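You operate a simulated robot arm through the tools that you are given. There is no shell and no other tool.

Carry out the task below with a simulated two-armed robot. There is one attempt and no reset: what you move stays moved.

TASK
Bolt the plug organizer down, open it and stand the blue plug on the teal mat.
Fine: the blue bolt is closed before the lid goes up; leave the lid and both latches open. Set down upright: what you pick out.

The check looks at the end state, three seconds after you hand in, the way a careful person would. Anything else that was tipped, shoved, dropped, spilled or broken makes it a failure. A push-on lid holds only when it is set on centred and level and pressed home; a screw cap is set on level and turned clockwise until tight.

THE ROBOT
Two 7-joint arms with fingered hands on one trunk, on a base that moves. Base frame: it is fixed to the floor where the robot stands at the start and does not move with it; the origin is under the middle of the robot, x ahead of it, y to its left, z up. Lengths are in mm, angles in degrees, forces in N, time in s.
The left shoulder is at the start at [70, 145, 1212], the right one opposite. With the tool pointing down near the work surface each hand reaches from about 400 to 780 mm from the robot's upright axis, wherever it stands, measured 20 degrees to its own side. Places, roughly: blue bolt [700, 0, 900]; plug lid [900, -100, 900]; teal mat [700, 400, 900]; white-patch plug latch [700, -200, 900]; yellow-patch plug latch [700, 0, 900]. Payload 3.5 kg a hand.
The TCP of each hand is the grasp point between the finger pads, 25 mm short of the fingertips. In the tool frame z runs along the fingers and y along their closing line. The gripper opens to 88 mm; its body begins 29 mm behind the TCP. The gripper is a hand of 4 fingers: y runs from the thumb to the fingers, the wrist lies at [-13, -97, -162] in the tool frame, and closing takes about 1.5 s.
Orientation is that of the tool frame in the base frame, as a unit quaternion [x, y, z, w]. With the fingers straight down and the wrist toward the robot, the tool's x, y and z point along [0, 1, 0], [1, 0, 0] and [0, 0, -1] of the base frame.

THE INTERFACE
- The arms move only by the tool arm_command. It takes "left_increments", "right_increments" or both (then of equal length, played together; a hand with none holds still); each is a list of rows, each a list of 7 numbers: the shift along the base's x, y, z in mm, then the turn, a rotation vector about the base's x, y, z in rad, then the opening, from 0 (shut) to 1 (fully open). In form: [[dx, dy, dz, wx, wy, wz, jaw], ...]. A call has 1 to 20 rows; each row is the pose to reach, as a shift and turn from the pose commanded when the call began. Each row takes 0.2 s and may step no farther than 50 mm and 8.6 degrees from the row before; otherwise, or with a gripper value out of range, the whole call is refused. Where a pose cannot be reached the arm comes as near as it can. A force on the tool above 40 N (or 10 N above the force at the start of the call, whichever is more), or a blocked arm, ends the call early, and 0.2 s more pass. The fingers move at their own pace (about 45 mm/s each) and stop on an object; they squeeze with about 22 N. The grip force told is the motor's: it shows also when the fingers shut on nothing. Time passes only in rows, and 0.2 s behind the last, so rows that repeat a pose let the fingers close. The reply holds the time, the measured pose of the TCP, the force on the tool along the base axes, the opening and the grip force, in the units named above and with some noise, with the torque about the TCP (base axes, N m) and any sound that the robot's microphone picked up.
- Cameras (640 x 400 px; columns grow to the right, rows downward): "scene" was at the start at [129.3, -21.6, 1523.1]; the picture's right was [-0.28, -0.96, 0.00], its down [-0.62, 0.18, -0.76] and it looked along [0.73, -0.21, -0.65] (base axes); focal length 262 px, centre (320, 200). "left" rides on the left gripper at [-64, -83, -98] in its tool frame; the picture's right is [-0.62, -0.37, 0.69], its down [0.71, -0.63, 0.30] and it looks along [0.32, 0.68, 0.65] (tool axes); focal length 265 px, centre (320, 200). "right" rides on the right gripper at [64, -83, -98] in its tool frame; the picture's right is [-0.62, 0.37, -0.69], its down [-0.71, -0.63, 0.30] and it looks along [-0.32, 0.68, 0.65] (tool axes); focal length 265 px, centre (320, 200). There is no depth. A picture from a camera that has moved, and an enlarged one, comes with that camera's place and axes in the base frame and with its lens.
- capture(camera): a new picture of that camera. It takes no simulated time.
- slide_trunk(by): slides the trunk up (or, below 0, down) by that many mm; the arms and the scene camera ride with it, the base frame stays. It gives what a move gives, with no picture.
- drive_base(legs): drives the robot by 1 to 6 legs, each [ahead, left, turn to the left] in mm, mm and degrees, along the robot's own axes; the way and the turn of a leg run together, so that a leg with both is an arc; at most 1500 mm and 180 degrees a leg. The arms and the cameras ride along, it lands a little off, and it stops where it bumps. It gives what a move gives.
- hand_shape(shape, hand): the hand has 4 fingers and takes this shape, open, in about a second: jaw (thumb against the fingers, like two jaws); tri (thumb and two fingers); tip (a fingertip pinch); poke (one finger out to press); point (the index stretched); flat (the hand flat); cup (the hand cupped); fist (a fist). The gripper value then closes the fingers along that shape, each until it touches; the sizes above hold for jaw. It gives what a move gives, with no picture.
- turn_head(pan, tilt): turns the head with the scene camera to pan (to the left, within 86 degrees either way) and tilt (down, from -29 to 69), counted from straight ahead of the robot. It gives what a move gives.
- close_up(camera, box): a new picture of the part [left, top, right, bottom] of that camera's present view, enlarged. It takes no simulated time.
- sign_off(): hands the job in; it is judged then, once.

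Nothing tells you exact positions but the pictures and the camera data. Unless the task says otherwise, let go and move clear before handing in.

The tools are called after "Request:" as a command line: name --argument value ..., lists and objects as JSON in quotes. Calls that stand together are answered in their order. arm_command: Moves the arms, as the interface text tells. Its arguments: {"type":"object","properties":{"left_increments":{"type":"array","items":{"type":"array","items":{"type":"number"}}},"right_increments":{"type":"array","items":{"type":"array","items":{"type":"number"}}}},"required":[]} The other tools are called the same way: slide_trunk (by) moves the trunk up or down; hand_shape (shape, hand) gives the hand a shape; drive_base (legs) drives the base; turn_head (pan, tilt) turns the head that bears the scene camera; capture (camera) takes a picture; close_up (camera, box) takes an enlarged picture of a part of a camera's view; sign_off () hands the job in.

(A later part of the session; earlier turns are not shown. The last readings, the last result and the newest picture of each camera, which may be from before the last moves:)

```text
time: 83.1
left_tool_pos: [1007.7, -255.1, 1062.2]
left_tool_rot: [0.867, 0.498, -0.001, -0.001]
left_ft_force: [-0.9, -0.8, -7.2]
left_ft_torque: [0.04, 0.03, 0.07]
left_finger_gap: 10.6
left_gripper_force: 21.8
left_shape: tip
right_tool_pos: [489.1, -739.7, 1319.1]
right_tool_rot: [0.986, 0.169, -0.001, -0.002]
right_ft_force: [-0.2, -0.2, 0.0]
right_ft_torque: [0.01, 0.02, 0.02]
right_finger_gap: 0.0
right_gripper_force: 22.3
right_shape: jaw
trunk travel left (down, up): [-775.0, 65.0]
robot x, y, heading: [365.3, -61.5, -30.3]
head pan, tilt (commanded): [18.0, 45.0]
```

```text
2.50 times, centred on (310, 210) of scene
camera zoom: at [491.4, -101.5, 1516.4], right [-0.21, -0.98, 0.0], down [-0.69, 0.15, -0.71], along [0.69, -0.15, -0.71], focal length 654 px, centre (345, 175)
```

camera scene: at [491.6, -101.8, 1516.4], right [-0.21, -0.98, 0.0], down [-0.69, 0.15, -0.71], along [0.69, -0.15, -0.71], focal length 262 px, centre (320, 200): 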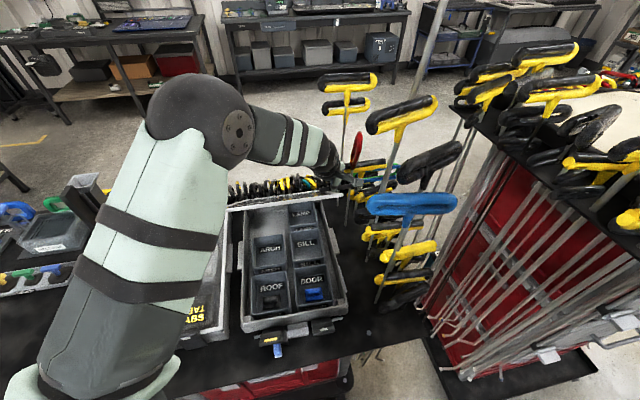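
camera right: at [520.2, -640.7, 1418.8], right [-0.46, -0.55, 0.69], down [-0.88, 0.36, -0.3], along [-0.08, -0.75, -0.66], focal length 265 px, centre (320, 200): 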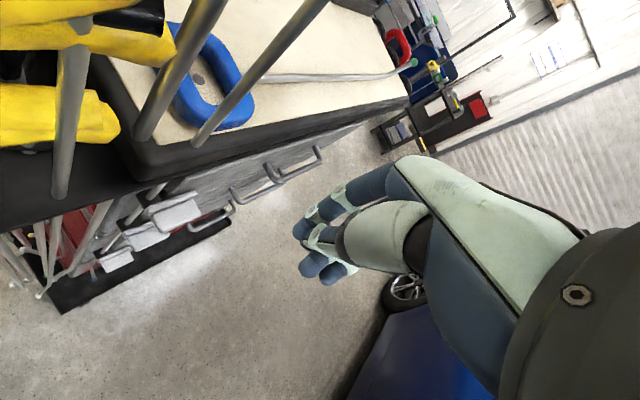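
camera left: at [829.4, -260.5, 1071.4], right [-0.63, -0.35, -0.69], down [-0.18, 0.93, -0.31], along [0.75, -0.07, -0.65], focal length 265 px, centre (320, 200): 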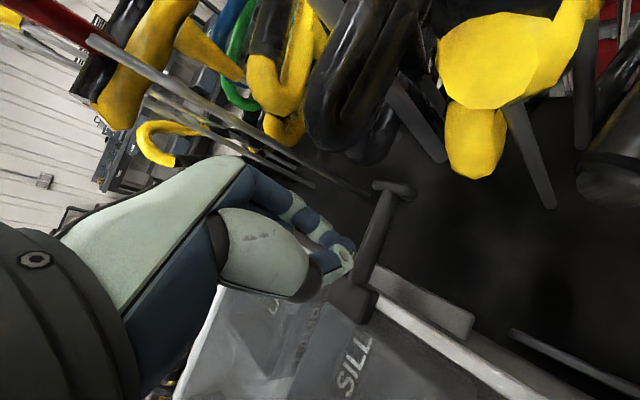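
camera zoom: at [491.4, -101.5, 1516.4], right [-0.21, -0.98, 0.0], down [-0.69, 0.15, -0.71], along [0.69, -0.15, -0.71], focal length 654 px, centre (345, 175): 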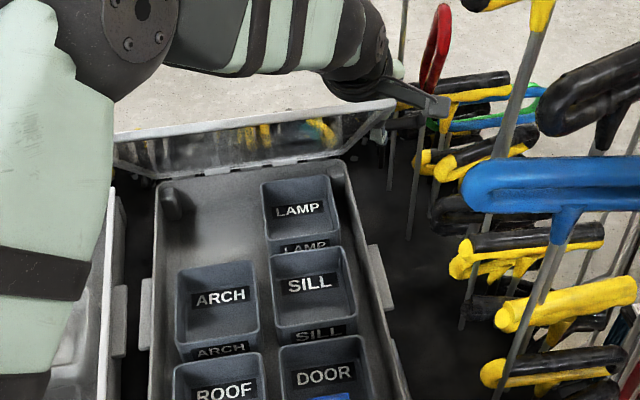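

No contact and only the lid's weight is felt. I'll continue toward 70° in small steps.

Request:
arm_command --left_increments '[[4, 0, 3, 0, 0, 0, 0], [8.5, 0, 5.7, 0, 0, 0, 0], [12.7, 0, 8.1, 0, 0, 0, 0], [17, 0, 10.5, 0, 0, 0, 0], [21.5, 0, 12.8, 0, 0, 0, 0], [26, 0, 15, 0, 0, 0, 0]]'

Request:
close_up --camera "left" --box '[240, 100, 480, 340]'

Request:
close_up --camera "scene" --box '[220, 130, 400, 290]'

```text
time: 84.5
left_tool_pos: [1032.6, -254.8, 1077.2]
left_tool_rot: [0.867, 0.498, -0.002, -0.002]
left_ft_force: [-6.0, 1.9, -15.2]
left_ft_torque: [0.04, -0.1, 0.1]
left_finger_gap: 6.2
left_gripper_force: 21.6
left_shape: tip
right_tool_pos: [487.8, -737.7, 1318.2]
right_tool_rot: [0.986, 0.168, -0.002, -0.003]
right_ft_force: [1.0, -0.8, 0.2]
right_ft_torque: [0.02, -0.02, 0.0]
right_finger_gap: 0.0
right_gripper_force: 22.1
right_shape: jaw
trunk travel left (down, up): [-775.0, 65.0]
robot x, y, heading: [370.9, -57.7, -30.4]
head pan, tilt (commanded): [18.0, 45.0]
```

```text
1.67 times, centred on (360, 220) of left
camera zoom: at [929.2, -268.9, 1175.8], right [-0.63, -0.35, -0.69], down [-0.19, 0.94, -0.3], along [0.75, -0.06, -0.66], focal length 442 px, centre (253, 167)
```

zoom: 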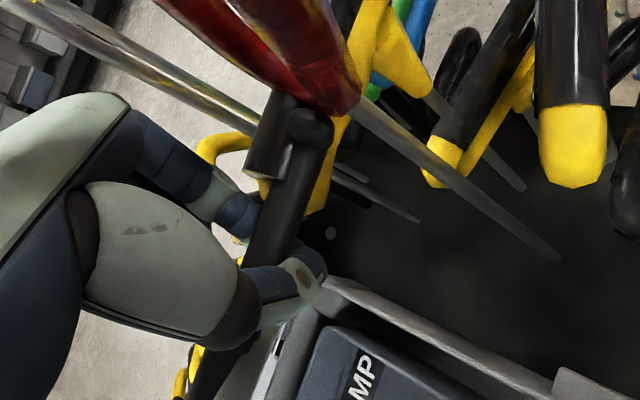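

```text
2.50 times, centred on (310, 210) of scene
camera zoom: at [490.3, -100.8, 1516.5], right [-0.21, -0.98, 0.0], down [-0.69, 0.15, -0.71], along [0.69, -0.15, -0.71], focal length 654 px, centre (345, 175)
```

zoom: 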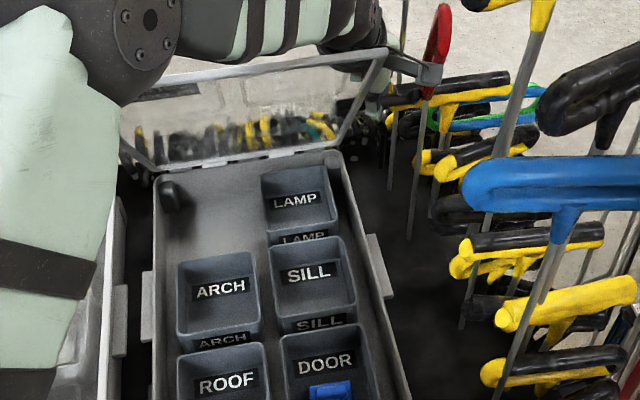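

The rod is just passing the red T-handle's shaft with a few mm to spare; my hand is slightly ahead of and above the rod's arc. I'll correct downward a little and continue forward.

Request:
arm_command --left_increments '[[0, 0, -5, 0, 0, 0, 0], [4, 0, -4, 0, 0, 0, 0], [9, 0, -2, 0, 0, 0, 0], [14, 0, 0, 0, 0, 0, 0]]'

Request:
close_up --camera "left" --box '[240, 100, 480, 340]'

Request:
close_up --camera "scene" --box '[220, 130, 400, 290]'

```text
time: 85.5
left_tool_pos: [1043.0, -254.1, 1074.8]
left_tool_rot: [0.868, 0.497, -0.003, -0.004]
left_ft_force: [-13.2, 0.9, -29.4]
left_ft_torque: [-0.06, -0.33, 0.05]
left_finger_gap: 7.1
left_gripper_force: 22.3
left_shape: tip
right_tool_pos: [483.5, -737.4, 1319.2]
right_tool_rot: [0.986, 0.167, 0.0, -0.002]
right_ft_force: [0.9, -0.3, 0.1]
right_ft_torque: [-0.01, 0.01, -0.01]
right_finger_gap: 0.3
right_gripper_force: 22.2
right_shape: jaw
trunk travel left (down, up): [-775.0, 65.0]
robot x, y, heading: [368.5, -63.0, -30.6]
head pan, tilt (commanded): [18.0, 45.0]
```

```text
1.67 times, centred on (360, 220) of left
camera zoom: at [939.6, -268.7, 1175.9], right [-0.64, -0.35, -0.69], down [-0.18, 0.94, -0.3], along [0.75, -0.06, -0.66], focal length 442 px, centre (253, 167)
```

zoom: 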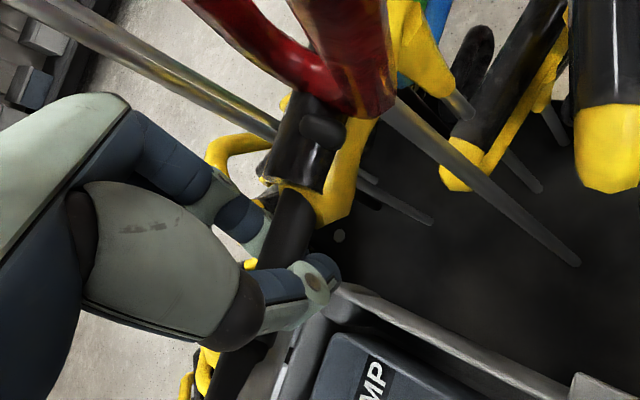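

```text
2.50 times, centred on (310, 210) of scene
camera zoom: at [486.7, -100.7, 1516.8], right [-0.21, -0.98, 0.0], down [-0.69, 0.15, -0.71], along [0.69, -0.15, -0.71], focal length 654 px, centre (345, 175)
```

zoom: 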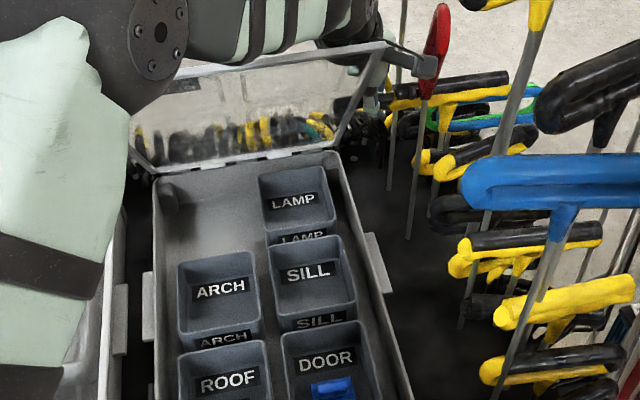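

Resistance has risen to about 30 N, so something is stopping the rod. I'll zoom in closely before pushing any more.

Request:
close_up --camera "left" --box '[310, 120, 400, 240]'

Request:
close_up --camera "scene" --box '[355, 130, 415, 180]'

```text
3.33 times, centred on (355, 180) of left
camera zoom: at [939.6, -268.7, 1175.9], right [-0.64, -0.35, -0.69], down [-0.18, 0.94, -0.3], along [0.75, -0.06, -0.66], focal length 885 px, centre (203, 267)
```

zoom: 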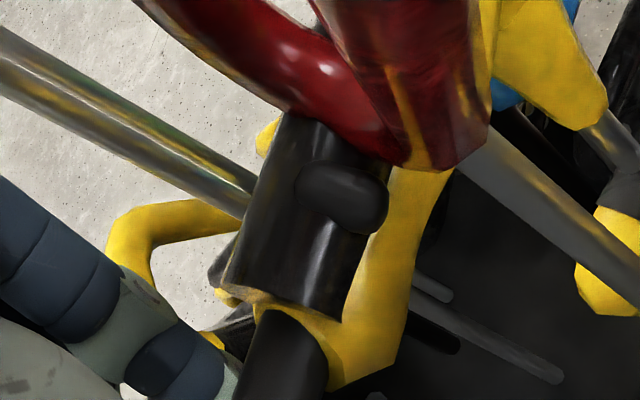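

```text
8.00 times, centred on (385, 155) of scene
camera zoom: at [486.7, -100.7, 1516.8], right [-0.21, -0.98, 0.0], down [-0.69, 0.15, -0.71], along [0.69, -0.15, -0.71], focal length 2094 px, centre (-200, 560)
```

zoom: 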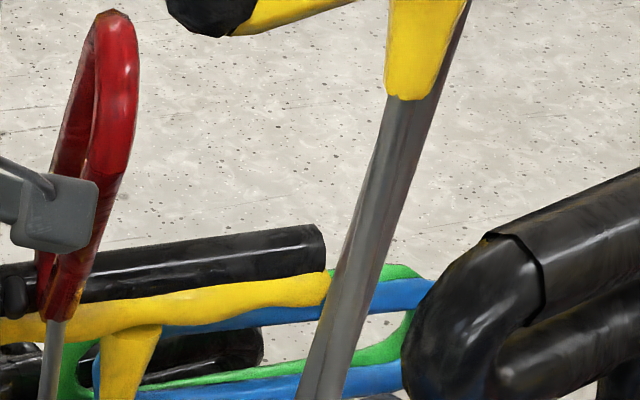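

The lid's rod has run into a black/yellow T-handle behind the red one. I'll back off along the arc right away and check that the T-handle is where it was.

Request:
arm_command --left_increments '[[-6, 0, -1, 0, 0, 0, 0], [-12, 0, -3, 0, 0, 0, 0], [-18, 0, -6, 0, 0, 0, 0], [-24, 0, -9, 0, 0, 0, 0], [-30, 0, -13, 0, 0, 0, 0]]'

Request:
close_up --camera "scene" --box '[270, 120, 430, 280]'

Request:
close_up --camera "left" --box '[310, 100, 430, 240]'

```text
time: 86.7
left_tool_pos: [1017.5, -255.8, 1063.1]
left_tool_rot: [0.867, 0.498, 0.0, -0.001]
left_ft_force: [4.0, -2.7, -2.4]
left_ft_torque: [-0.03, -0.06, 0.08]
left_finger_gap: 5.7
left_gripper_force: 22.2
left_shape: tip
right_tool_pos: [487.5, -740.0, 1318.7]
right_tool_rot: [0.986, 0.168, -0.001, -0.003]
right_ft_force: [0.8, -1.1, 0.4]
right_ft_torque: [-0.01, -0.02, 0.01]
right_finger_gap: 0.0
right_gripper_force: 22.0
right_shape: jaw
trunk travel left (down, up): [-775.0, 65.0]
robot x, y, heading: [369.3, -60.3, -30.2]
head pan, tilt (commanded): [18.0, 45.0]
```

```text
2.50 times, centred on (350, 200) of scene
camera zoom: at [491.3, -102.3, 1516.5], right [-0.21, -0.98, 0.0], down [-0.69, 0.15, -0.71], along [0.69, -0.15, -0.71], focal length 654 px, centre (245, 200)
```

zoom: 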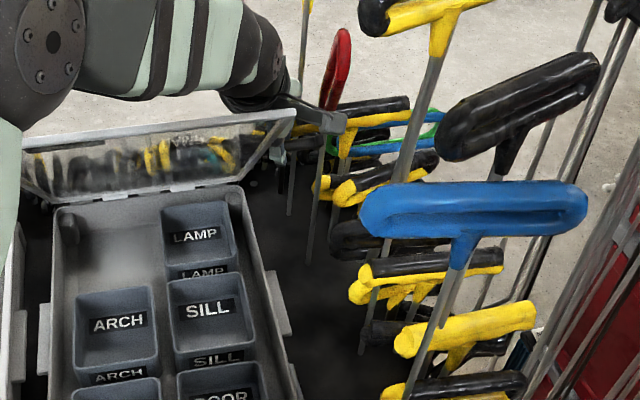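

```text
2.86 times, centred on (370, 170) of left
camera zoom: at [913.8, -269.5, 1162.4], right [-0.63, -0.35, -0.69], down [-0.19, 0.93, -0.3], along [0.75, -0.06, -0.65], focal length 758 px, centre (177, 286)
```

zoom: 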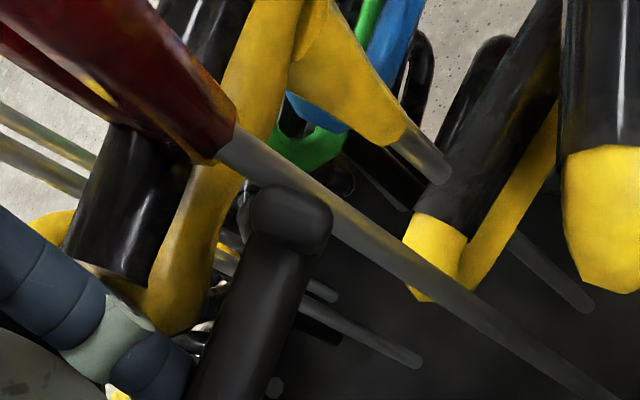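

The T-handles are unmoved, and the rod visually passed through that grip, so the resistance is probably the lid's own hinge stop near 57–60°. I'll ease the pinch open slightly to see whether the lid stays up by itself.

Request:
arm_command --left_increments '[[0, 0, 0, 0, 0, 0, 0.15], [0, 0, 0, 0, 0, 0, 0.25], [0, 0, 0, 0, 0, 0, 0.3], [0, 0, 0, 0, 0, 0, 0.3]]'

Request:
close_up --camera "scene" --box '[220, 130, 400, 290]'

Request:
close_up --camera "left" --box '[240, 100, 480, 340]'

```text
time: 87.7
left_tool_pos: [1014.7, -254.3, 1064.3]
left_tool_rot: [0.867, 0.498, 0.0, 0.0]
left_ft_force: [0.2, 0.5, 0.2]
left_ft_torque: [0.0, -0.02, -0.01]
left_finger_gap: 26.3
left_gripper_force: 0.0
left_shape: tip
right_tool_pos: [487.1, -738.5, 1319.6]
right_tool_rot: [0.986, 0.168, -0.001, -0.001]
right_ft_force: [-0.3, 0.0, 0.6]
right_ft_torque: [0.01, -0.01, 0.03]
right_finger_gap: 0.0
right_gripper_force: 22.7
right_shape: jaw
trunk travel left (down, up): [-775.0, 65.0]
robot x, y, heading: [372.1, -60.7, -30.1]
head pan, tilt (commanded): [18.0, 45.0]
```

```text
2.50 times, centred on (310, 210) of scene
camera zoom: at [489.2, -100.8, 1516.7], right [-0.21, -0.98, 0.0], down [-0.69, 0.15, -0.71], along [0.69, -0.15, -0.71], focal length 654 px, centre (345, 175)
```

zoom: 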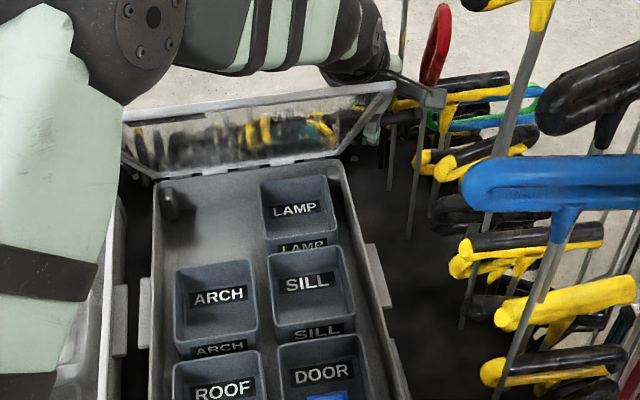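

```text
1.67 times, centred on (360, 220) of left
camera zoom: at [912.1, -268.3, 1163.0], right [-0.63, -0.35, -0.69], down [-0.19, 0.93, -0.3], along [0.75, -0.06, -0.65], focal length 442 px, centre (253, 167)
```

zoom: 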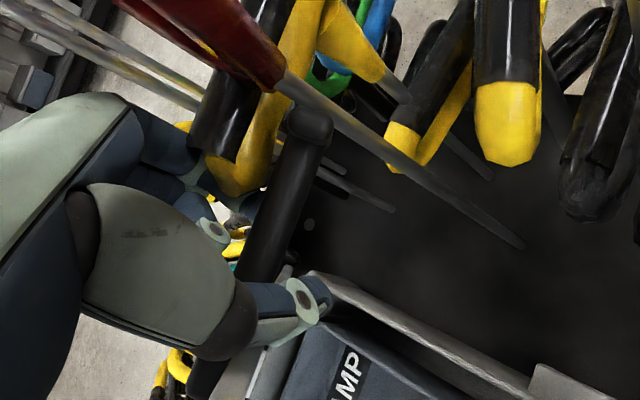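

The lid holds itself at about 53°, with no load on the hand. My own forearm crosses above the lid's free edge, which is likely what blocked it, so I'll lift the hand off the rod, go up and over the lid edge back to the robot side, and then push the lid further from its underside.

Request:
arm_command --left_increments '[[0, 0, 15, 0, 0, 0, 0.3], [0, 0, 30, 0, 0, 0, 0.3], [0, 0, 45, 0, 0, 0, 0.3], [0, 5, 60, 0, 0, 0, 0.3], [-15, 15, 90, 0, 0, 0, 0.3], [-35, 30, 120, 0, 0, 0, 0.2]]'

Request:
capture --camera "scene"

Request:
capture --camera "left"

```text
time: 89.1
left_tool_pos: [978.8, -223.8, 1185.4]
left_tool_rot: [0.867, 0.498, 0.0, 0.0]
left_ft_force: [-0.7, 0.5, -0.4]
left_ft_torque: [-0.01, -0.01, -0.03]
left_finger_gap: 18.1
left_gripper_force: 0.0
left_shape: tip
right_tool_pos: [484.7, -737.9, 1320.8]
right_tool_rot: [0.986, 0.167, 0.0, -0.001]
right_ft_force: [0.4, 0.5, 0.6]
right_ft_torque: [0.0, -0.02, -0.01]
right_finger_gap: 0.0
right_gripper_force: 22.4
right_shape: jaw
trunk travel left (down, up): [-775.0, 65.0]
robot x, y, heading: [368.6, -60.4, -30.3]
head pan, tilt (commanded): [18.0, 45.0]
```

```text
taken
camera scene: at [487.1, -99.6, 1516.8], right [-0.21, -0.98, 0.0], down [-0.69, 0.15, -0.71], along [0.69, -0.15, -0.71], focal length 262 px, centre (320, 200)
```

scene: 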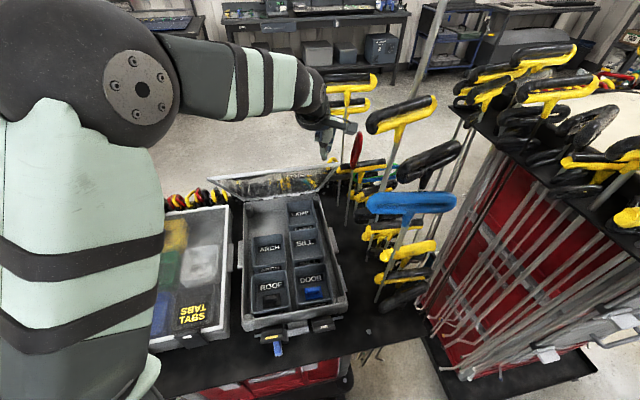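

```text
taken
camera left: at [874.7, -237.6, 1283.3], right [-0.63, -0.35, -0.69], down [-0.18, 0.93, -0.3], along [0.75, -0.06, -0.65], focal length 265 px, centre (320, 200)
```

left: 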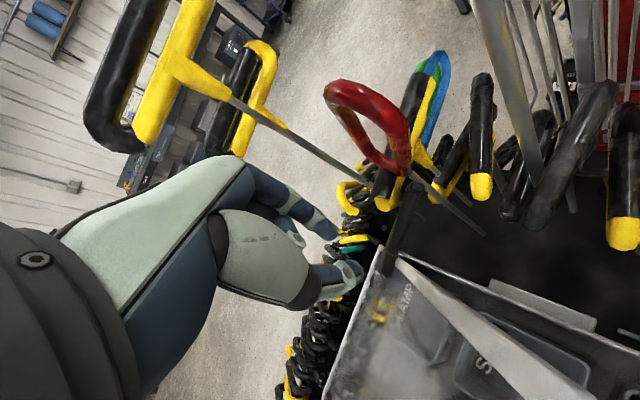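

The hand is free and the lid stays up on its own. I'll continue up and over its free edge to the robot side.

Request:
arm_command --left_increments '[[-23, 15, 30, 0, 0, 0, 0.1], [-45, 32, 60, 0, 0, 0, 0], [-67, 50, 88, 0, 0, 0, 0], [-92, 68, 112, 0, 0, 0, 0], [-122, 90, 125, 0, 0, 0, 0], [-157, 110, 125, 0, 0, 0, 0], [-192, 125, 120, 0, 0, 0, 0]]'

Request:
capture --camera "scene"

Request:
capture --camera "left"

```text
time: 90.7
left_tool_pos: [789.7, -96.7, 1304.3]
left_tool_rot: [0.866, 0.499, 0.001, 0.0]
left_ft_force: [0.4, 0.1, 0.6]
left_ft_torque: [-0.05, -0.01, -0.01]
left_finger_gap: 0.1
left_gripper_force: 22.0
left_shape: tip
right_tool_pos: [485.9, -737.4, 1320.7]
right_tool_rot: [0.986, 0.169, -0.001, -0.001]
right_ft_force: [1.2, 0.3, 0.6]
right_ft_torque: [-0.04, -0.02, 0.01]
right_finger_gap: 0.0
right_gripper_force: 21.8
right_shape: jaw
trunk travel left (down, up): [-775.0, 65.0]
robot x, y, heading: [368.6, -62.6, -30.3]
head pan, tilt (commanded): [18.0, 45.0]
```

```text
taken
camera scene: at [489.3, -99.2, 1516.7], right [-0.21, -0.98, 0.0], down [-0.69, 0.15, -0.71], along [0.69, -0.15, -0.71], focal length 262 px, centre (320, 200)
```

scene: 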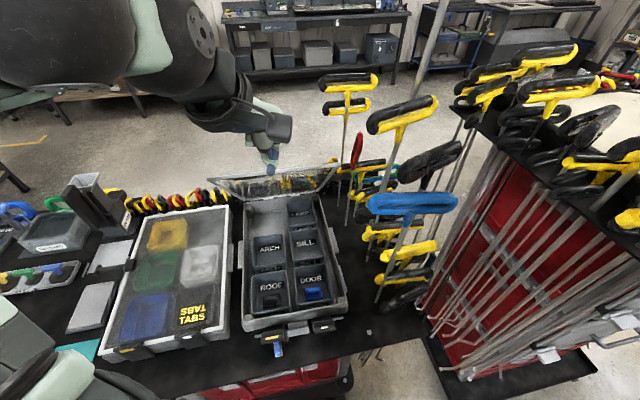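

```text
taken
camera left: at [686.2, -110.9, 1403.7], right [-0.63, -0.35, -0.69], down [-0.19, 0.93, -0.3], along [0.75, -0.06, -0.65], focal length 265 px, centre (320, 200)
```

left: 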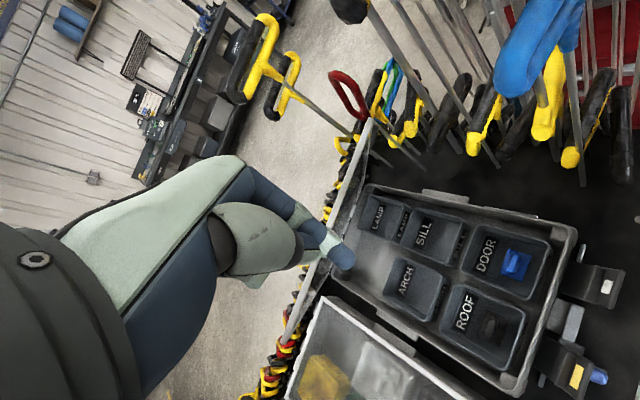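

Lid now rests at about 51° untouched. I'll bring the closed left fingers to the underside near its free edge and push it further open along its arc.

Request:
arm_command --left_increments '[[10, 0, -35, 0, 0, 0, 0], [20, -2, -70, 0, 0, 0, 0], [30, -3, -105, 0, 0, 0, 0], [40, -3, -110, 0, 0, 0, 0], [52, -3, -110, 0, 0, 0, 0]]'

Request:
capture --camera "scene"

Request:
capture --camera "left"

```text
time: 91.9
left_tool_pos: [839.7, -101.3, 1193.7]
left_tool_rot: [0.867, 0.499, 0.0, 0.0]
left_ft_force: [-0.5, -0.1, -0.6]
left_ft_torque: [0.01, 0.02, -0.01]
left_finger_gap: 0.0
left_gripper_force: 22.0
left_shape: tip
right_tool_pos: [485.7, -739.1, 1320.0]
right_tool_rot: [0.986, 0.167, 0.0, -0.001]
right_ft_force: [-0.3, 0.4, -0.5]
right_ft_torque: [0.0, -0.02, -0.02]
right_finger_gap: 0.1
right_gripper_force: 21.5
right_shape: jaw
trunk travel left (down, up): [-775.0, 65.0]
robot x, y, heading: [371.5, -64.4, -29.9]
head pan, tilt (commanded): [18.0, 45.0]
```

```text
taken
camera scene: at [488.7, -100.6, 1516.7], right [-0.21, -0.98, 0.0], down [-0.69, 0.15, -0.71], along [0.69, -0.15, -0.71], focal length 262 px, centre (320, 200)
```

scene: 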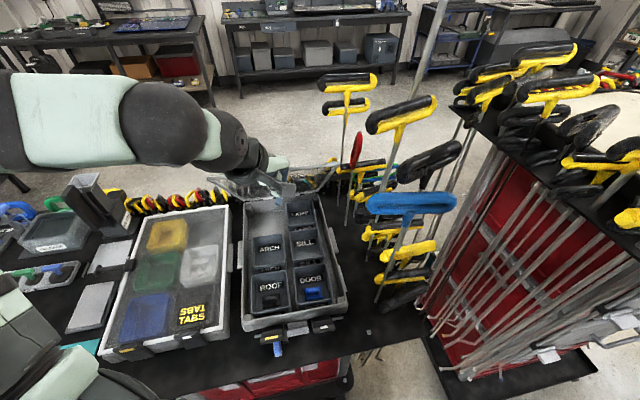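

```text
taken
camera left: at [735.8, -115.4, 1293.2], right [-0.63, -0.35, -0.69], down [-0.18, 0.93, -0.3], along [0.75, -0.06, -0.65], focal length 265 px, centre (320, 200)
```

left: 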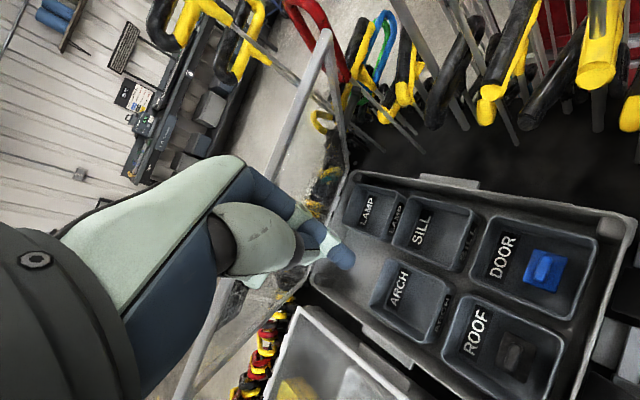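

The fingers are on the underside of the lid, facing its free edge. I'll push forward and up along the edge's arc, watching the force.

Request:
arm_command --left_increments '[[12, 0, 0, 0, 0, 0, 0], [20, 0, 6, 0, 0, 0, 0], [28, 0, 11.5, 0, 0, 0, 0], [36, 0, 17, 0, 0, 0, 0], [44, 0, 23, 0, 0, 0, 0], [52, 0, 28, 0, 0, 0, 0], [61, 0, 33, 0, 0, 0, 0]]'

Request:
capture --camera "scene"

Request:
capture --camera "left"

```text
time: 93.5
left_tool_pos: [903.4, -100.8, 1227.2]
left_tool_rot: [0.867, 0.499, 0.001, -0.001]
left_ft_force: [-1.8, 0.3, -0.4]
left_ft_torque: [0.0, -0.05, 0.02]
left_finger_gap: 0.1
left_gripper_force: 22.0
left_shape: tip
right_tool_pos: [486.6, -739.7, 1320.3]
right_tool_rot: [0.986, 0.168, -0.001, -0.001]
right_ft_force: [0.2, 0.4, -0.1]
right_ft_torque: [0.02, 0.02, 0.03]
right_finger_gap: 0.3
right_gripper_force: 22.1
right_shape: jaw
trunk travel left (down, up): [-775.0, 65.0]
robot x, y, heading: [371.6, -58.3, -30.4]
head pan, tilt (commanded): [18.0, 45.0]
```

```text
taken
camera scene: at [489.3, -100.8, 1516.7], right [-0.21, -0.98, 0.0], down [-0.69, 0.15, -0.71], along [0.69, -0.15, -0.71], focal length 262 px, centre (320, 200)
```

scene: 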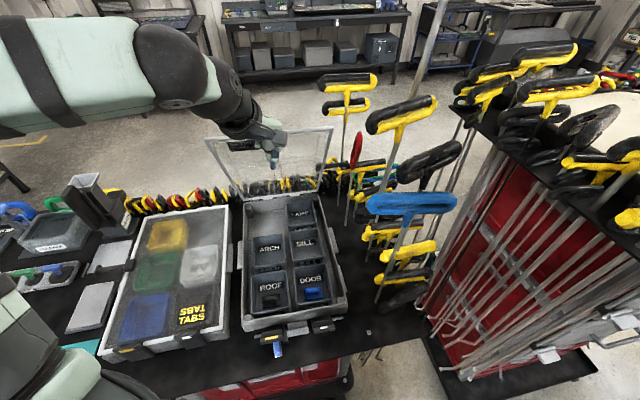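

```text
taken
camera left: at [798.5, -115.9, 1326.3], right [-0.63, -0.35, -0.69], down [-0.18, 0.93, -0.3], along [0.75, -0.06, -0.65], focal length 265 px, centre (320, 200)
```

left: 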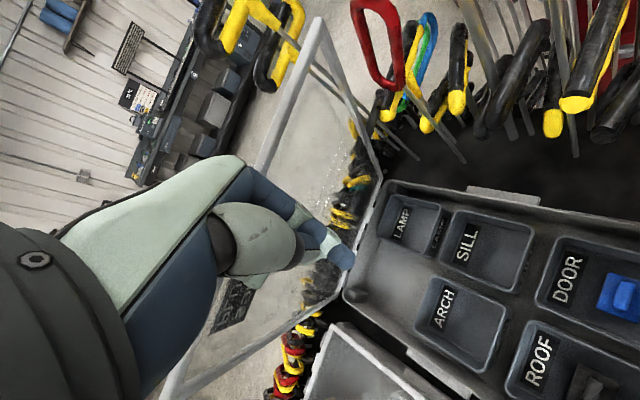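

The lid swings further with only 2 N: it's around 63° now, so it was my arm blocking before. I'll keep pushing toward vertical.

Request:
arm_command --left_increments '[[10, 0, 5, 0, 0, 0, 0], [20, 0, 9, 0, 0, 0, 0], [31, 0, 13, 0, 0, 0, 0], [42, 0, 18, 0, 0, 0, 0], [53, 0, 22, 0, 0, 0, 0], [63, 0, 25, 0, 0, 0, 0], [73, 0, 28, 0, 0, 0, 0]]'

Request:
capture --camera "scene"

Request:
close_up --camera "scene" --box '[300, 100, 400, 210]'

```text
time: 95.1
left_tool_pos: [975.4, -101.7, 1255.9]
left_tool_rot: [0.867, 0.498, -0.001, 0.0]
left_ft_force: [-1.6, -0.2, 0.7]
left_ft_torque: [-0.02, -0.04, 0.0]
left_finger_gap: 0.0
left_gripper_force: 21.8
left_shape: tip
right_tool_pos: [486.9, -739.8, 1320.6]
right_tool_rot: [0.986, 0.168, 0.0, -0.001]
right_ft_force: [1.3, 0.5, 0.2]
right_ft_torque: [0.02, 0.03, -0.03]
right_finger_gap: 0.0
right_gripper_force: 22.0
right_shape: jaw
trunk travel left (down, up): [-775.0, 65.0]
robot x, y, heading: [368.8, -61.8, -30.2]
head pan, tilt (commanded): [18.0, 45.0]
```

```text
taken
camera scene: at [489.6, -101.2, 1516.6], right [-0.21, -0.98, 0.0], down [-0.69, 0.15, -0.71], along [0.69, -0.15, -0.71], focal length 262 px, centre (320, 200)
```

scene: 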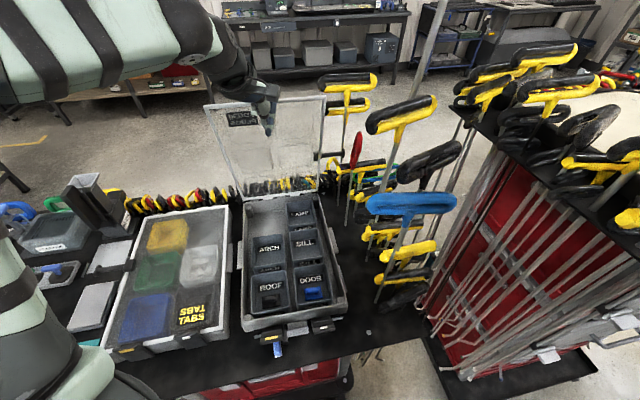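

```text
3.64 times, centred on (350, 155) of scene
camera zoom: at [489.6, -101.2, 1516.6], right [-0.21, -0.98, 0.0], down [-0.69, 0.15, -0.71], along [0.69, -0.15, -0.71], focal length 952 px, centre (211, 364)
```

zoom: 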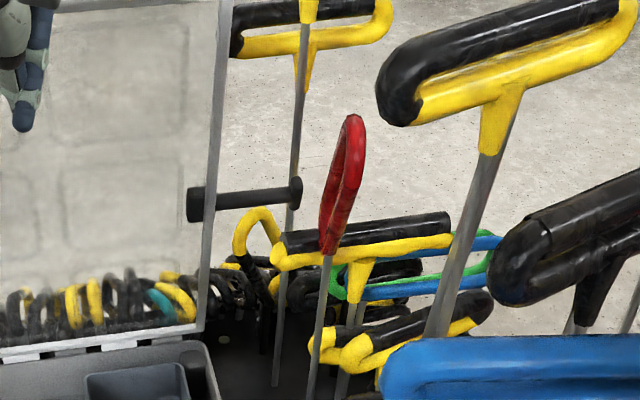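

The lid is at about 75°, with its rod end close to a tall T-handle shaft. I'll check that gap from the left camera before deciding whether to go further.

Request:
capture --camera "left"

Request:
close_up --camera "scene" --box '[325, 130, 365, 170]'

```text
taken
camera left: at [871.7, -116.7, 1354.4], right [-0.63, -0.35, -0.69], down [-0.19, 0.93, -0.3], along [0.75, -0.06, -0.65], focal length 265 px, centre (320, 200)
```

left: 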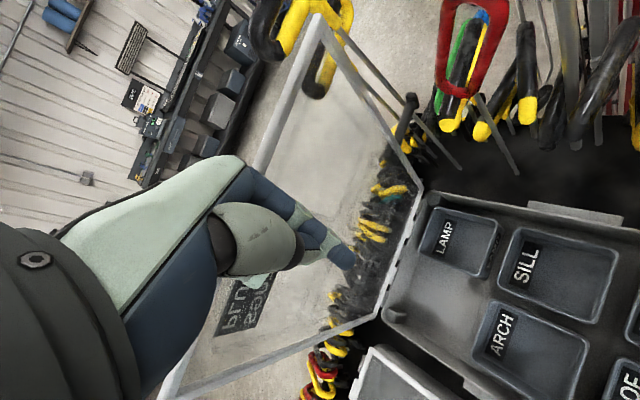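

```text
10.00 times, centred on (345, 150) of scene
camera zoom: at [489.6, -101.2, 1516.6], right [-0.21, -0.98, 0.0], down [-0.69, 0.15, -0.71], along [0.69, -0.15, -0.71], focal length 2618 px, centre (70, 700)
```

zoom: 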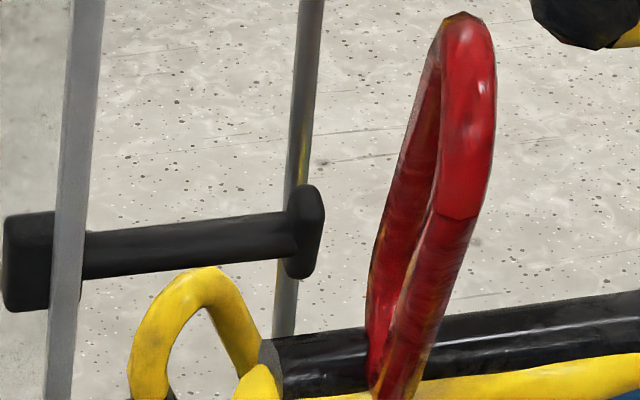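

75° is clearly open and the rod end is close to a T-handle shaft, so I'll stop here. I'll back the hand away and confirm the lid holds.

Request:
arm_command --left_increments '[[-15, 0, 0, 0, 0, 0, 0], [-40, 0, 0, 0, 0, 0, 0], [-75, 0, 0, 0, 0, 0, 0], [-115, 0, 0, 0, 0, 0, 0], [-155, 0, 0, 0, 0, 0, 0], [-195, 0, 0, 0, 0, 0, 0]]'

Request:
capture --camera "scene"

Request:
capture --camera "left"

```text
time: 96.5
left_tool_pos: [779.5, -101.0, 1255.6]
left_tool_rot: [0.867, 0.499, 0.0, 0.0]
left_ft_force: [1.0, 0.3, 0.7]
left_ft_torque: [-0.02, 0.0, 0.01]
left_finger_gap: 0.0
left_gripper_force: 22.0
left_shape: tip
right_tool_pos: [485.2, -739.0, 1320.7]
right_tool_rot: [0.986, 0.168, 0.0, -0.002]
right_ft_force: [-0.4, -0.1, -0.2]
right_ft_torque: [-0.01, -0.04, -0.07]
right_finger_gap: 0.0
right_gripper_force: 21.9
right_shape: jaw
trunk travel left (down, up): [-775.0, 65.0]
robot x, y, heading: [367.3, -64.3, -30.3]
head pan, tilt (commanded): [18.0, 45.0]
```

```text
taken
camera scene: at [488.3, -100.3, 1516.8], right [-0.21, -0.98, 0.0], down [-0.69, 0.15, -0.71], along [0.69, -0.15, -0.71], focal length 262 px, centre (320, 200)
```

scene: 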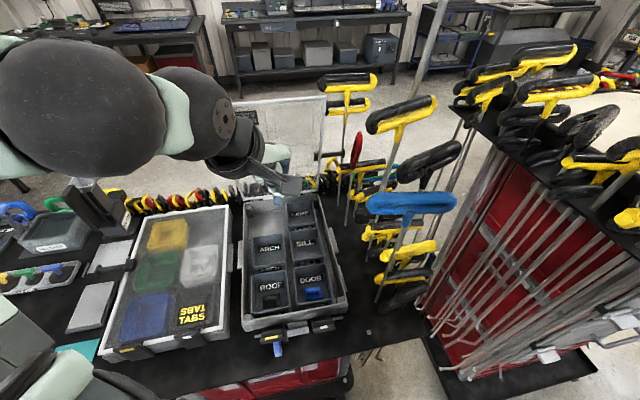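

```text
taken
camera left: at [675.0, -115.1, 1354.0], right [-0.63, -0.35, -0.69], down [-0.19, 0.93, -0.3], along [0.75, -0.06, -0.65], focal length 265 px, centre (320, 200)
```

left: 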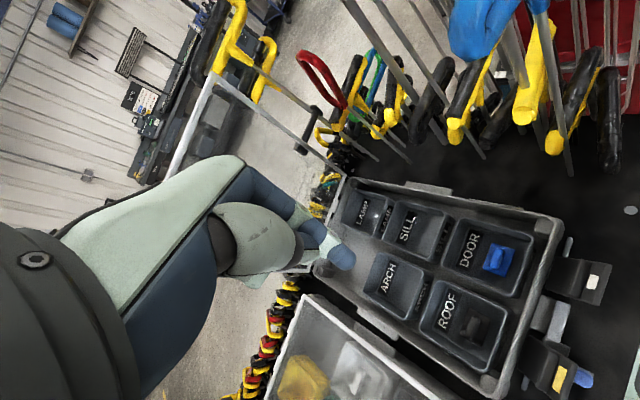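

The lid holds by itself at 75°. Now for the blue plug: I'll zoom in on it from both cameras.

Request:
close_up --camera "left" --box '[430, 200, 570, 310]'

Request:
close_up --camera "scene" --box '[285, 260, 345, 315]'

Request:
close_up --camera "scene" --box '[230, 180, 360, 360]'

```text
3.64 times, centred on (500, 255) of left
camera zoom: at [675.0, -115.1, 1354.0], right [-0.63, -0.35, -0.69], down [-0.19, 0.93, -0.3], along [0.75, -0.06, -0.65], focal length 965 px, centre (-334, 0)
```

zoom: 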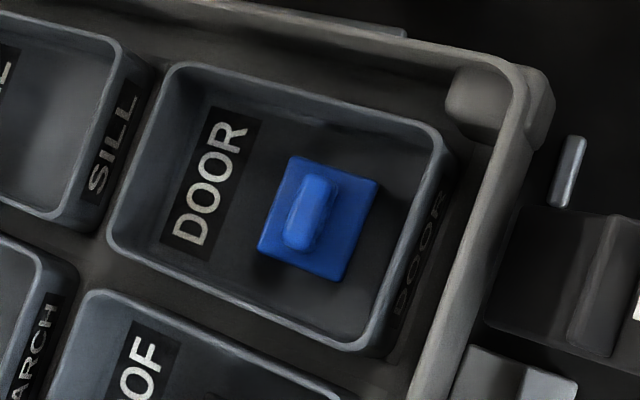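

```text
7.27 times, centred on (315, 288) of scene
camera zoom: at [488.3, -100.3, 1516.8], right [-0.21, -0.98, 0.0], down [-0.69, 0.15, -0.71], along [0.69, -0.15, -0.71], focal length 1904 px, centre (356, -436)
```

zoom: 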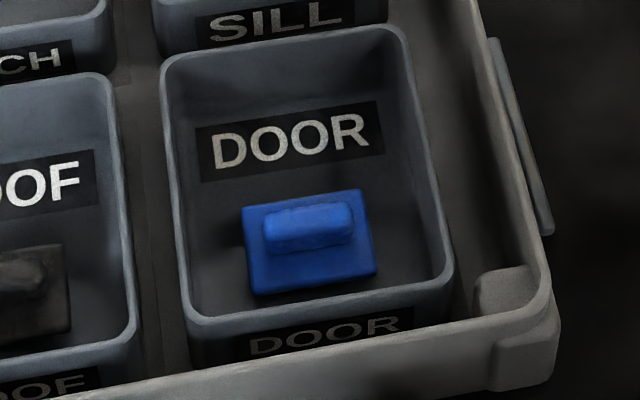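

```text
2.22 times, centred on (295, 270) of scene
camera zoom: at [488.3, -100.3, 1516.8], right [-0.21, -0.98, 0.0], down [-0.69, 0.15, -0.71], along [0.69, -0.15, -0.71], focal length 582 px, centre (376, 44)
```

zoom: 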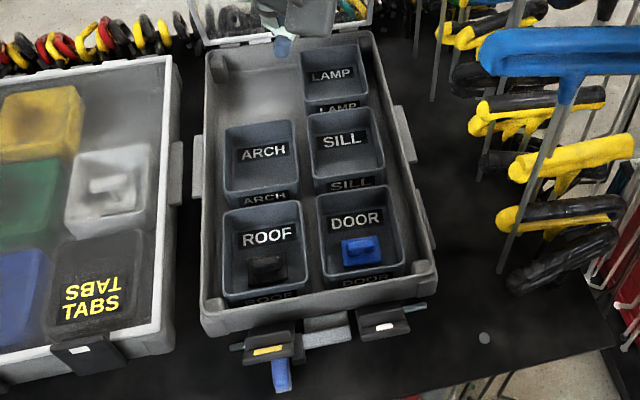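

The plug is a roughly 33×40 mm blue base with a fin about 32 mm long (along y) and 12 mm thick, its top near [790, -150, 887]. I'm too close for a good top-down pick, so I'll retrace my drive: back up, turn square to the table, and approach a little.

Request:
drive_base --legs '[[-205, -47, 0], [0, 0, 30]]'

Request:
turn_head --pan -10 --tilt 42

Request:
capture --camera "scene"

Request:
capture --camera "right"

```text
time: 99.3
left_tool_pos: [565.4, 111.9, 1254.0]
left_tool_rot: [0.761, 0.649, -0.001, -0.001]
left_ft_force: [0.2, -0.1, 1.1]
left_ft_torque: [-0.02, 0.02, 0.01]
left_finger_gap: 0.1
left_gripper_force: 22.0
left_shape: tip
right_tool_pos: [515.2, -592.2, 1318.7]
right_tool_rot: [0.944, 0.329, -0.008, -0.005]
right_ft_force: [-0.4, 0.0, 0.5]
right_ft_torque: [0.01, 0.0, -0.02]
right_finger_gap: 0.0
right_gripper_force: 22.2
right_shape: jaw
trunk travel left (down, up): [-775.0, 65.0]
robot x, y, heading: [170.9, 0.3, -8.9]
head pan, tilt (commanded): [18.0, 45.0]
stopped in leg 2: the force on the tool passed its limit at 102 N (the readings are from after the stop); the commanded pose is now the measured one
```

```text
time: 100.2
left_tool_pos: [567.3, 111.7, 1253.9]
left_tool_rot: [0.761, 0.649, -0.001, -0.001]
left_ft_force: [0.2, -0.2, -0.5]
left_ft_torque: [0.01, 0.0, 0.0]
left_finger_gap: 0.2
left_gripper_force: 22.3
left_shape: tip
right_tool_pos: [514.8, -591.1, 1316.8]
right_tool_rot: [0.944, 0.33, -0.009, -0.005]
right_ft_force: [0.4, 0.0, 0.2]
right_ft_torque: [-0.01, 0.0, -0.02]
right_finger_gap: 0.2
right_gripper_force: 22.2
right_shape: jaw
trunk travel left (down, up): [-775.0, 65.0]
robot x, y, heading: [169.6, 1.2, -9.3]
head pan, tilt (commanded): [-10.0, 42.0]
```

```text
taken
camera scene: at [295.1, -31.3, 1520.9], right [-0.33, -0.95, 0.0], down [-0.63, 0.22, -0.74], along [0.7, -0.24, -0.67], focal length 262 px, centre (320, 200)
```

scene: 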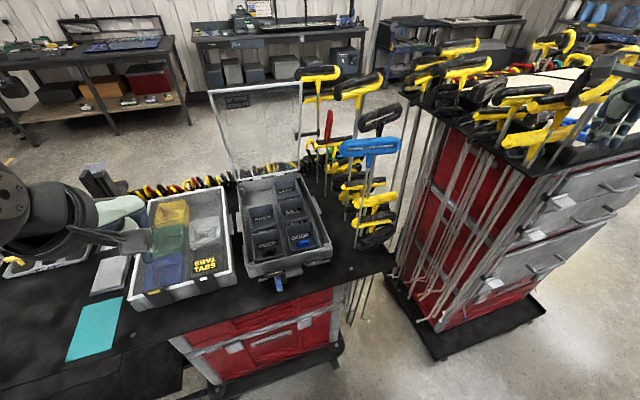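

```text
taken
camera right: at [515.0, -489.3, 1417.0], right [-0.24, -0.68, 0.69], down [-0.96, 0.05, -0.29], along [0.16, -0.73, -0.66], focal length 265 px, centre (320, 200)
```

right: 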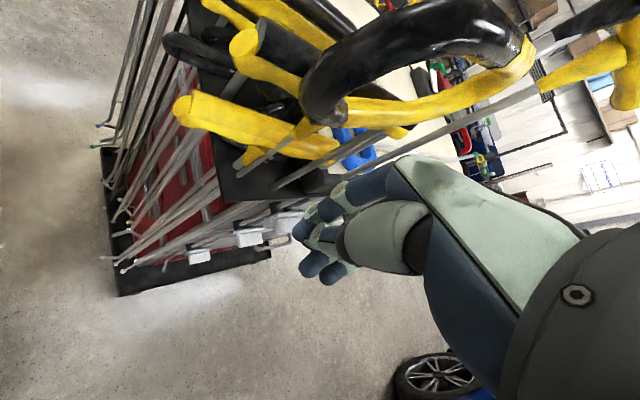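

The turn was stopped by a hard contact of the right hand near the cart's T-handles. I'll look at the cart from the same angle as before to see whether anything shifted.

Request:
turn_head --pan -46 --tilt 40

Request:
capture --camera "scene"

Request:
close_up --camera "scene" --box '[200, 0, 440, 200]'

```text
time: 101.2
left_tool_pos: [567.1, 111.7, 1253.6]
left_tool_rot: [0.761, 0.649, -0.001, -0.002]
left_ft_force: [0.3, 0.1, -0.9]
left_ft_torque: [-0.01, -0.01, -0.01]
left_finger_gap: 0.0
left_gripper_force: 21.3
left_shape: tip
right_tool_pos: [515.0, -591.8, 1318.8]
right_tool_rot: [0.944, 0.33, -0.008, -0.006]
right_ft_force: [0.5, -0.4, -0.8]
right_ft_torque: [0.0, 0.04, -0.02]
right_finger_gap: 0.2
right_gripper_force: 22.1
right_shape: jaw
trunk travel left (down, up): [-775.0, 65.0]
robot x, y, heading: [172.7, -1.0, -9.0]
head pan, tilt (commanded): [-46.0, 40.0]
```

```text
taken
camera scene: at [264.5, -73.7, 1523.9], right [-0.82, -0.57, 0.0], down [-0.37, 0.53, -0.77], along [0.44, -0.63, -0.64], focal length 262 px, centre (320, 200)
```

scene: 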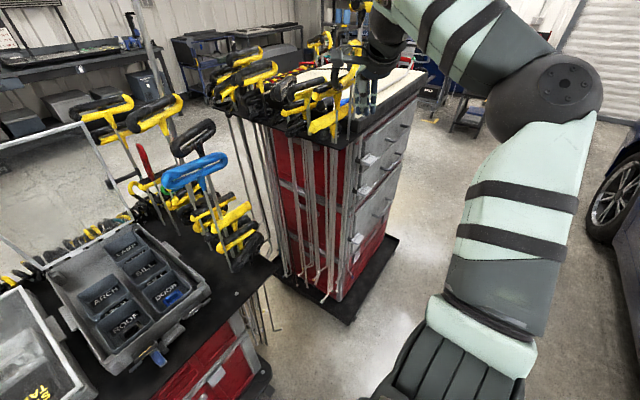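

```text
2.00 times, centred on (320, 100) of scene
camera zoom: at [264.5, -73.7, 1523.9], right [-0.82, -0.57, 0.0], down [-0.37, 0.53, -0.77], along [0.44, -0.63, -0.64], focal length 524 px, centre (320, 400)
```

zoom: 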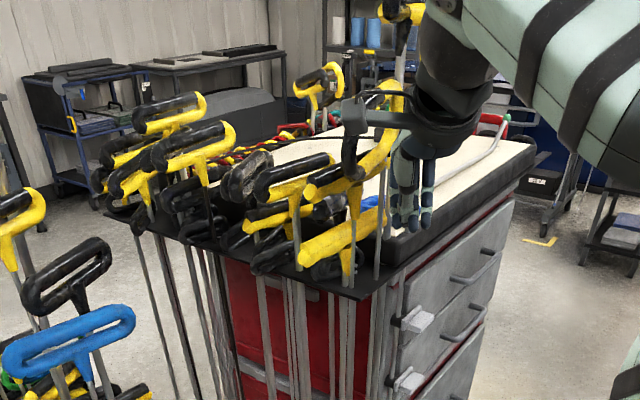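

The cart and its T-handles look unchanged. I'll move the right hand left, away from the cart, and square its yaw before finishing the turn.

Request:
arm_command --right_increments '[[-10, 20, 0, 0, 0, 0, 0], [-15, 50, 0, 0, 0, 0.1, 0], [-10, 80, 0, 0, 0, 0.22, 0], [0, 110, -5, 0, 0, 0.34, 0], [10, 135, -10, 0, 0, 0.46, 0], [20, 155, -15, 0, 0, 0.58, 0], [30, 170, -20, 0, 0, 0.7, 0]]'

Request:
capture --camera "scene"

```text
time: 102.8
left_tool_pos: [565.0, 111.6, 1255.6]
left_tool_rot: [0.76, 0.649, -0.001, 0.0]
left_ft_force: [-0.5, -0.1, -0.7]
left_ft_torque: [-0.03, 0.0, -0.02]
left_finger_gap: 0.0
left_gripper_force: 21.9
left_shape: tip
right_tool_pos: [547.3, -423.2, 1294.0]
right_tool_rot: [0.774, 0.634, -0.009, -0.003]
right_ft_force: [0.9, -0.1, 0.0]
right_ft_torque: [0.01, 0.0, 0.0]
right_finger_gap: 0.1
right_gripper_force: 22.1
right_shape: jaw
right hand out of reach, approached as far as the arm can: row 1, 2, 3, 4, 5, 6, 7
trunk travel left (down, up): [-775.0, 65.0]
robot x, y, heading: [170.4, 1.9, -9.1]
head pan, tilt (commanded): [-46.0, 40.0]
```

```text
taken
camera scene: at [263.0, -74.6, 1523.9], right [-0.82, -0.57, 0.0], down [-0.37, 0.53, -0.77], along [0.44, -0.63, -0.64], focal length 262 px, centre (320, 200)
```

scene: 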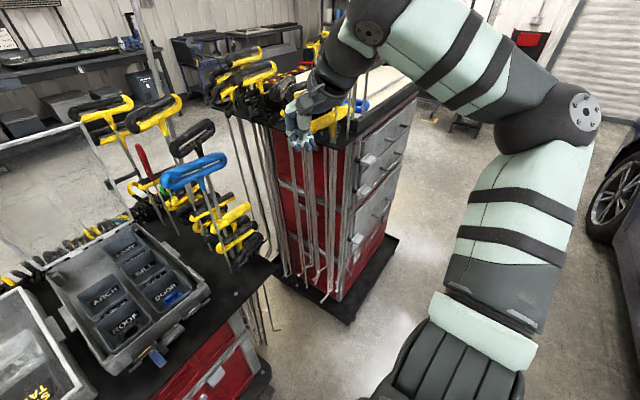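

The right hand is now clear of both the cart and the table. I'll finish squaring up and shift right 60 mm so the left arm can reach the plug.

Request:
drive_base --legs '[[0, 0, 9.2], [10, -60, 0]]'

Request:
turn_head --pan -8 --tilt 50

Request:
capture --camera "scene"

Request:
capture --camera "left"

```text
time: 104.5
left_tool_pos: [553.4, 122.3, 1253.6]
left_tool_rot: [0.706, 0.709, -0.004, 0.001]
left_ft_force: [0.9, 0.0, -0.3]
left_ft_torque: [-0.04, 0.0, -0.02]
left_finger_gap: 0.0
left_gripper_force: 21.6
left_shape: tip
right_tool_pos: [620.2, -408.3, 1297.6]
right_tool_rot: [0.72, 0.694, -0.012, 0.001]
right_ft_force: [-0.9, 1.5, 0.3]
right_ft_torque: [0.0, -0.06, -0.01]
right_finger_gap: 0.1
right_gripper_force: 22.1
right_shape: jaw
trunk travel left (down, up): [-775.0, 65.0]
robot x, y, heading: [176.6, -58.7, 0.0]
head pan, tilt (commanded): [-46.0, 40.0]
```

```text
time: 105.5
left_tool_pos: [554.1, 115.3, 1254.0]
left_tool_rot: [0.706, 0.708, -0.001, -0.001]
left_ft_force: [0.0, 0.9, 0.0]
left_ft_torque: [0.01, 0.03, -0.02]
left_finger_gap: 0.0
left_gripper_force: 22.1
left_shape: tip
right_tool_pos: [620.8, -415.5, 1294.8]
right_tool_rot: [0.721, 0.693, -0.01, -0.001]
right_ft_force: [0.9, 0.4, -0.2]
right_ft_torque: [0.01, -0.03, 0.0]
right_finger_gap: 0.1
right_gripper_force: 22.8
right_shape: jaw
trunk travel left (down, up): [-775.0, 65.0]
robot x, y, heading: [177.4, -57.2, -0.0]
head pan, tilt (commanded): [-8.0, 50.0]
```

```text
taken
camera scene: at [302.8, -65.9, 1509.7], right [-0.14, -0.99, 0.0], down [-0.76, 0.11, -0.64], along [0.64, -0.09, -0.77], focal length 262 px, centre (320, 200)
```

scene: 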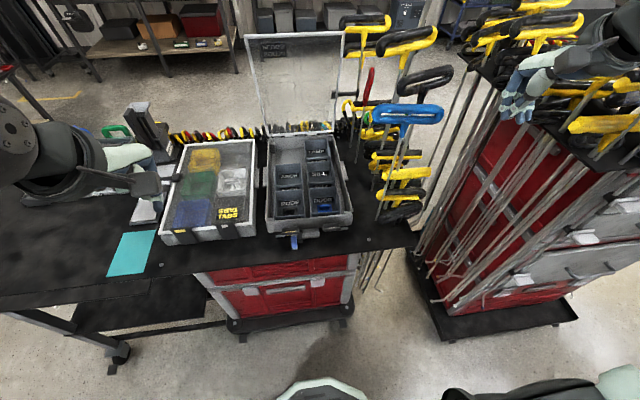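

```text
taken
camera left: at [472.3, 50.2, 1353.3], right [-0.37, -0.62, -0.69], down [-0.63, 0.71, -0.3], along [0.68, 0.33, -0.66], focal length 265 px, centre (320, 200)
```

left: 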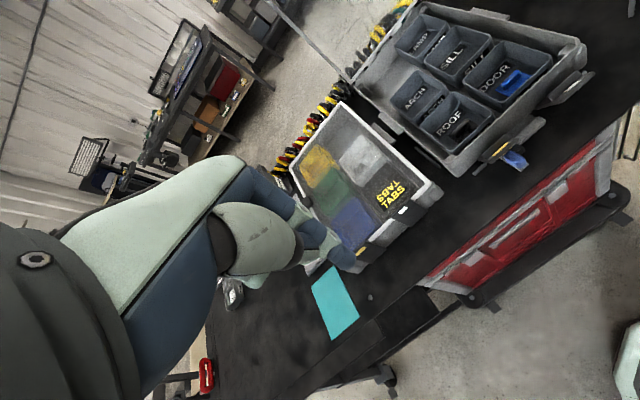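

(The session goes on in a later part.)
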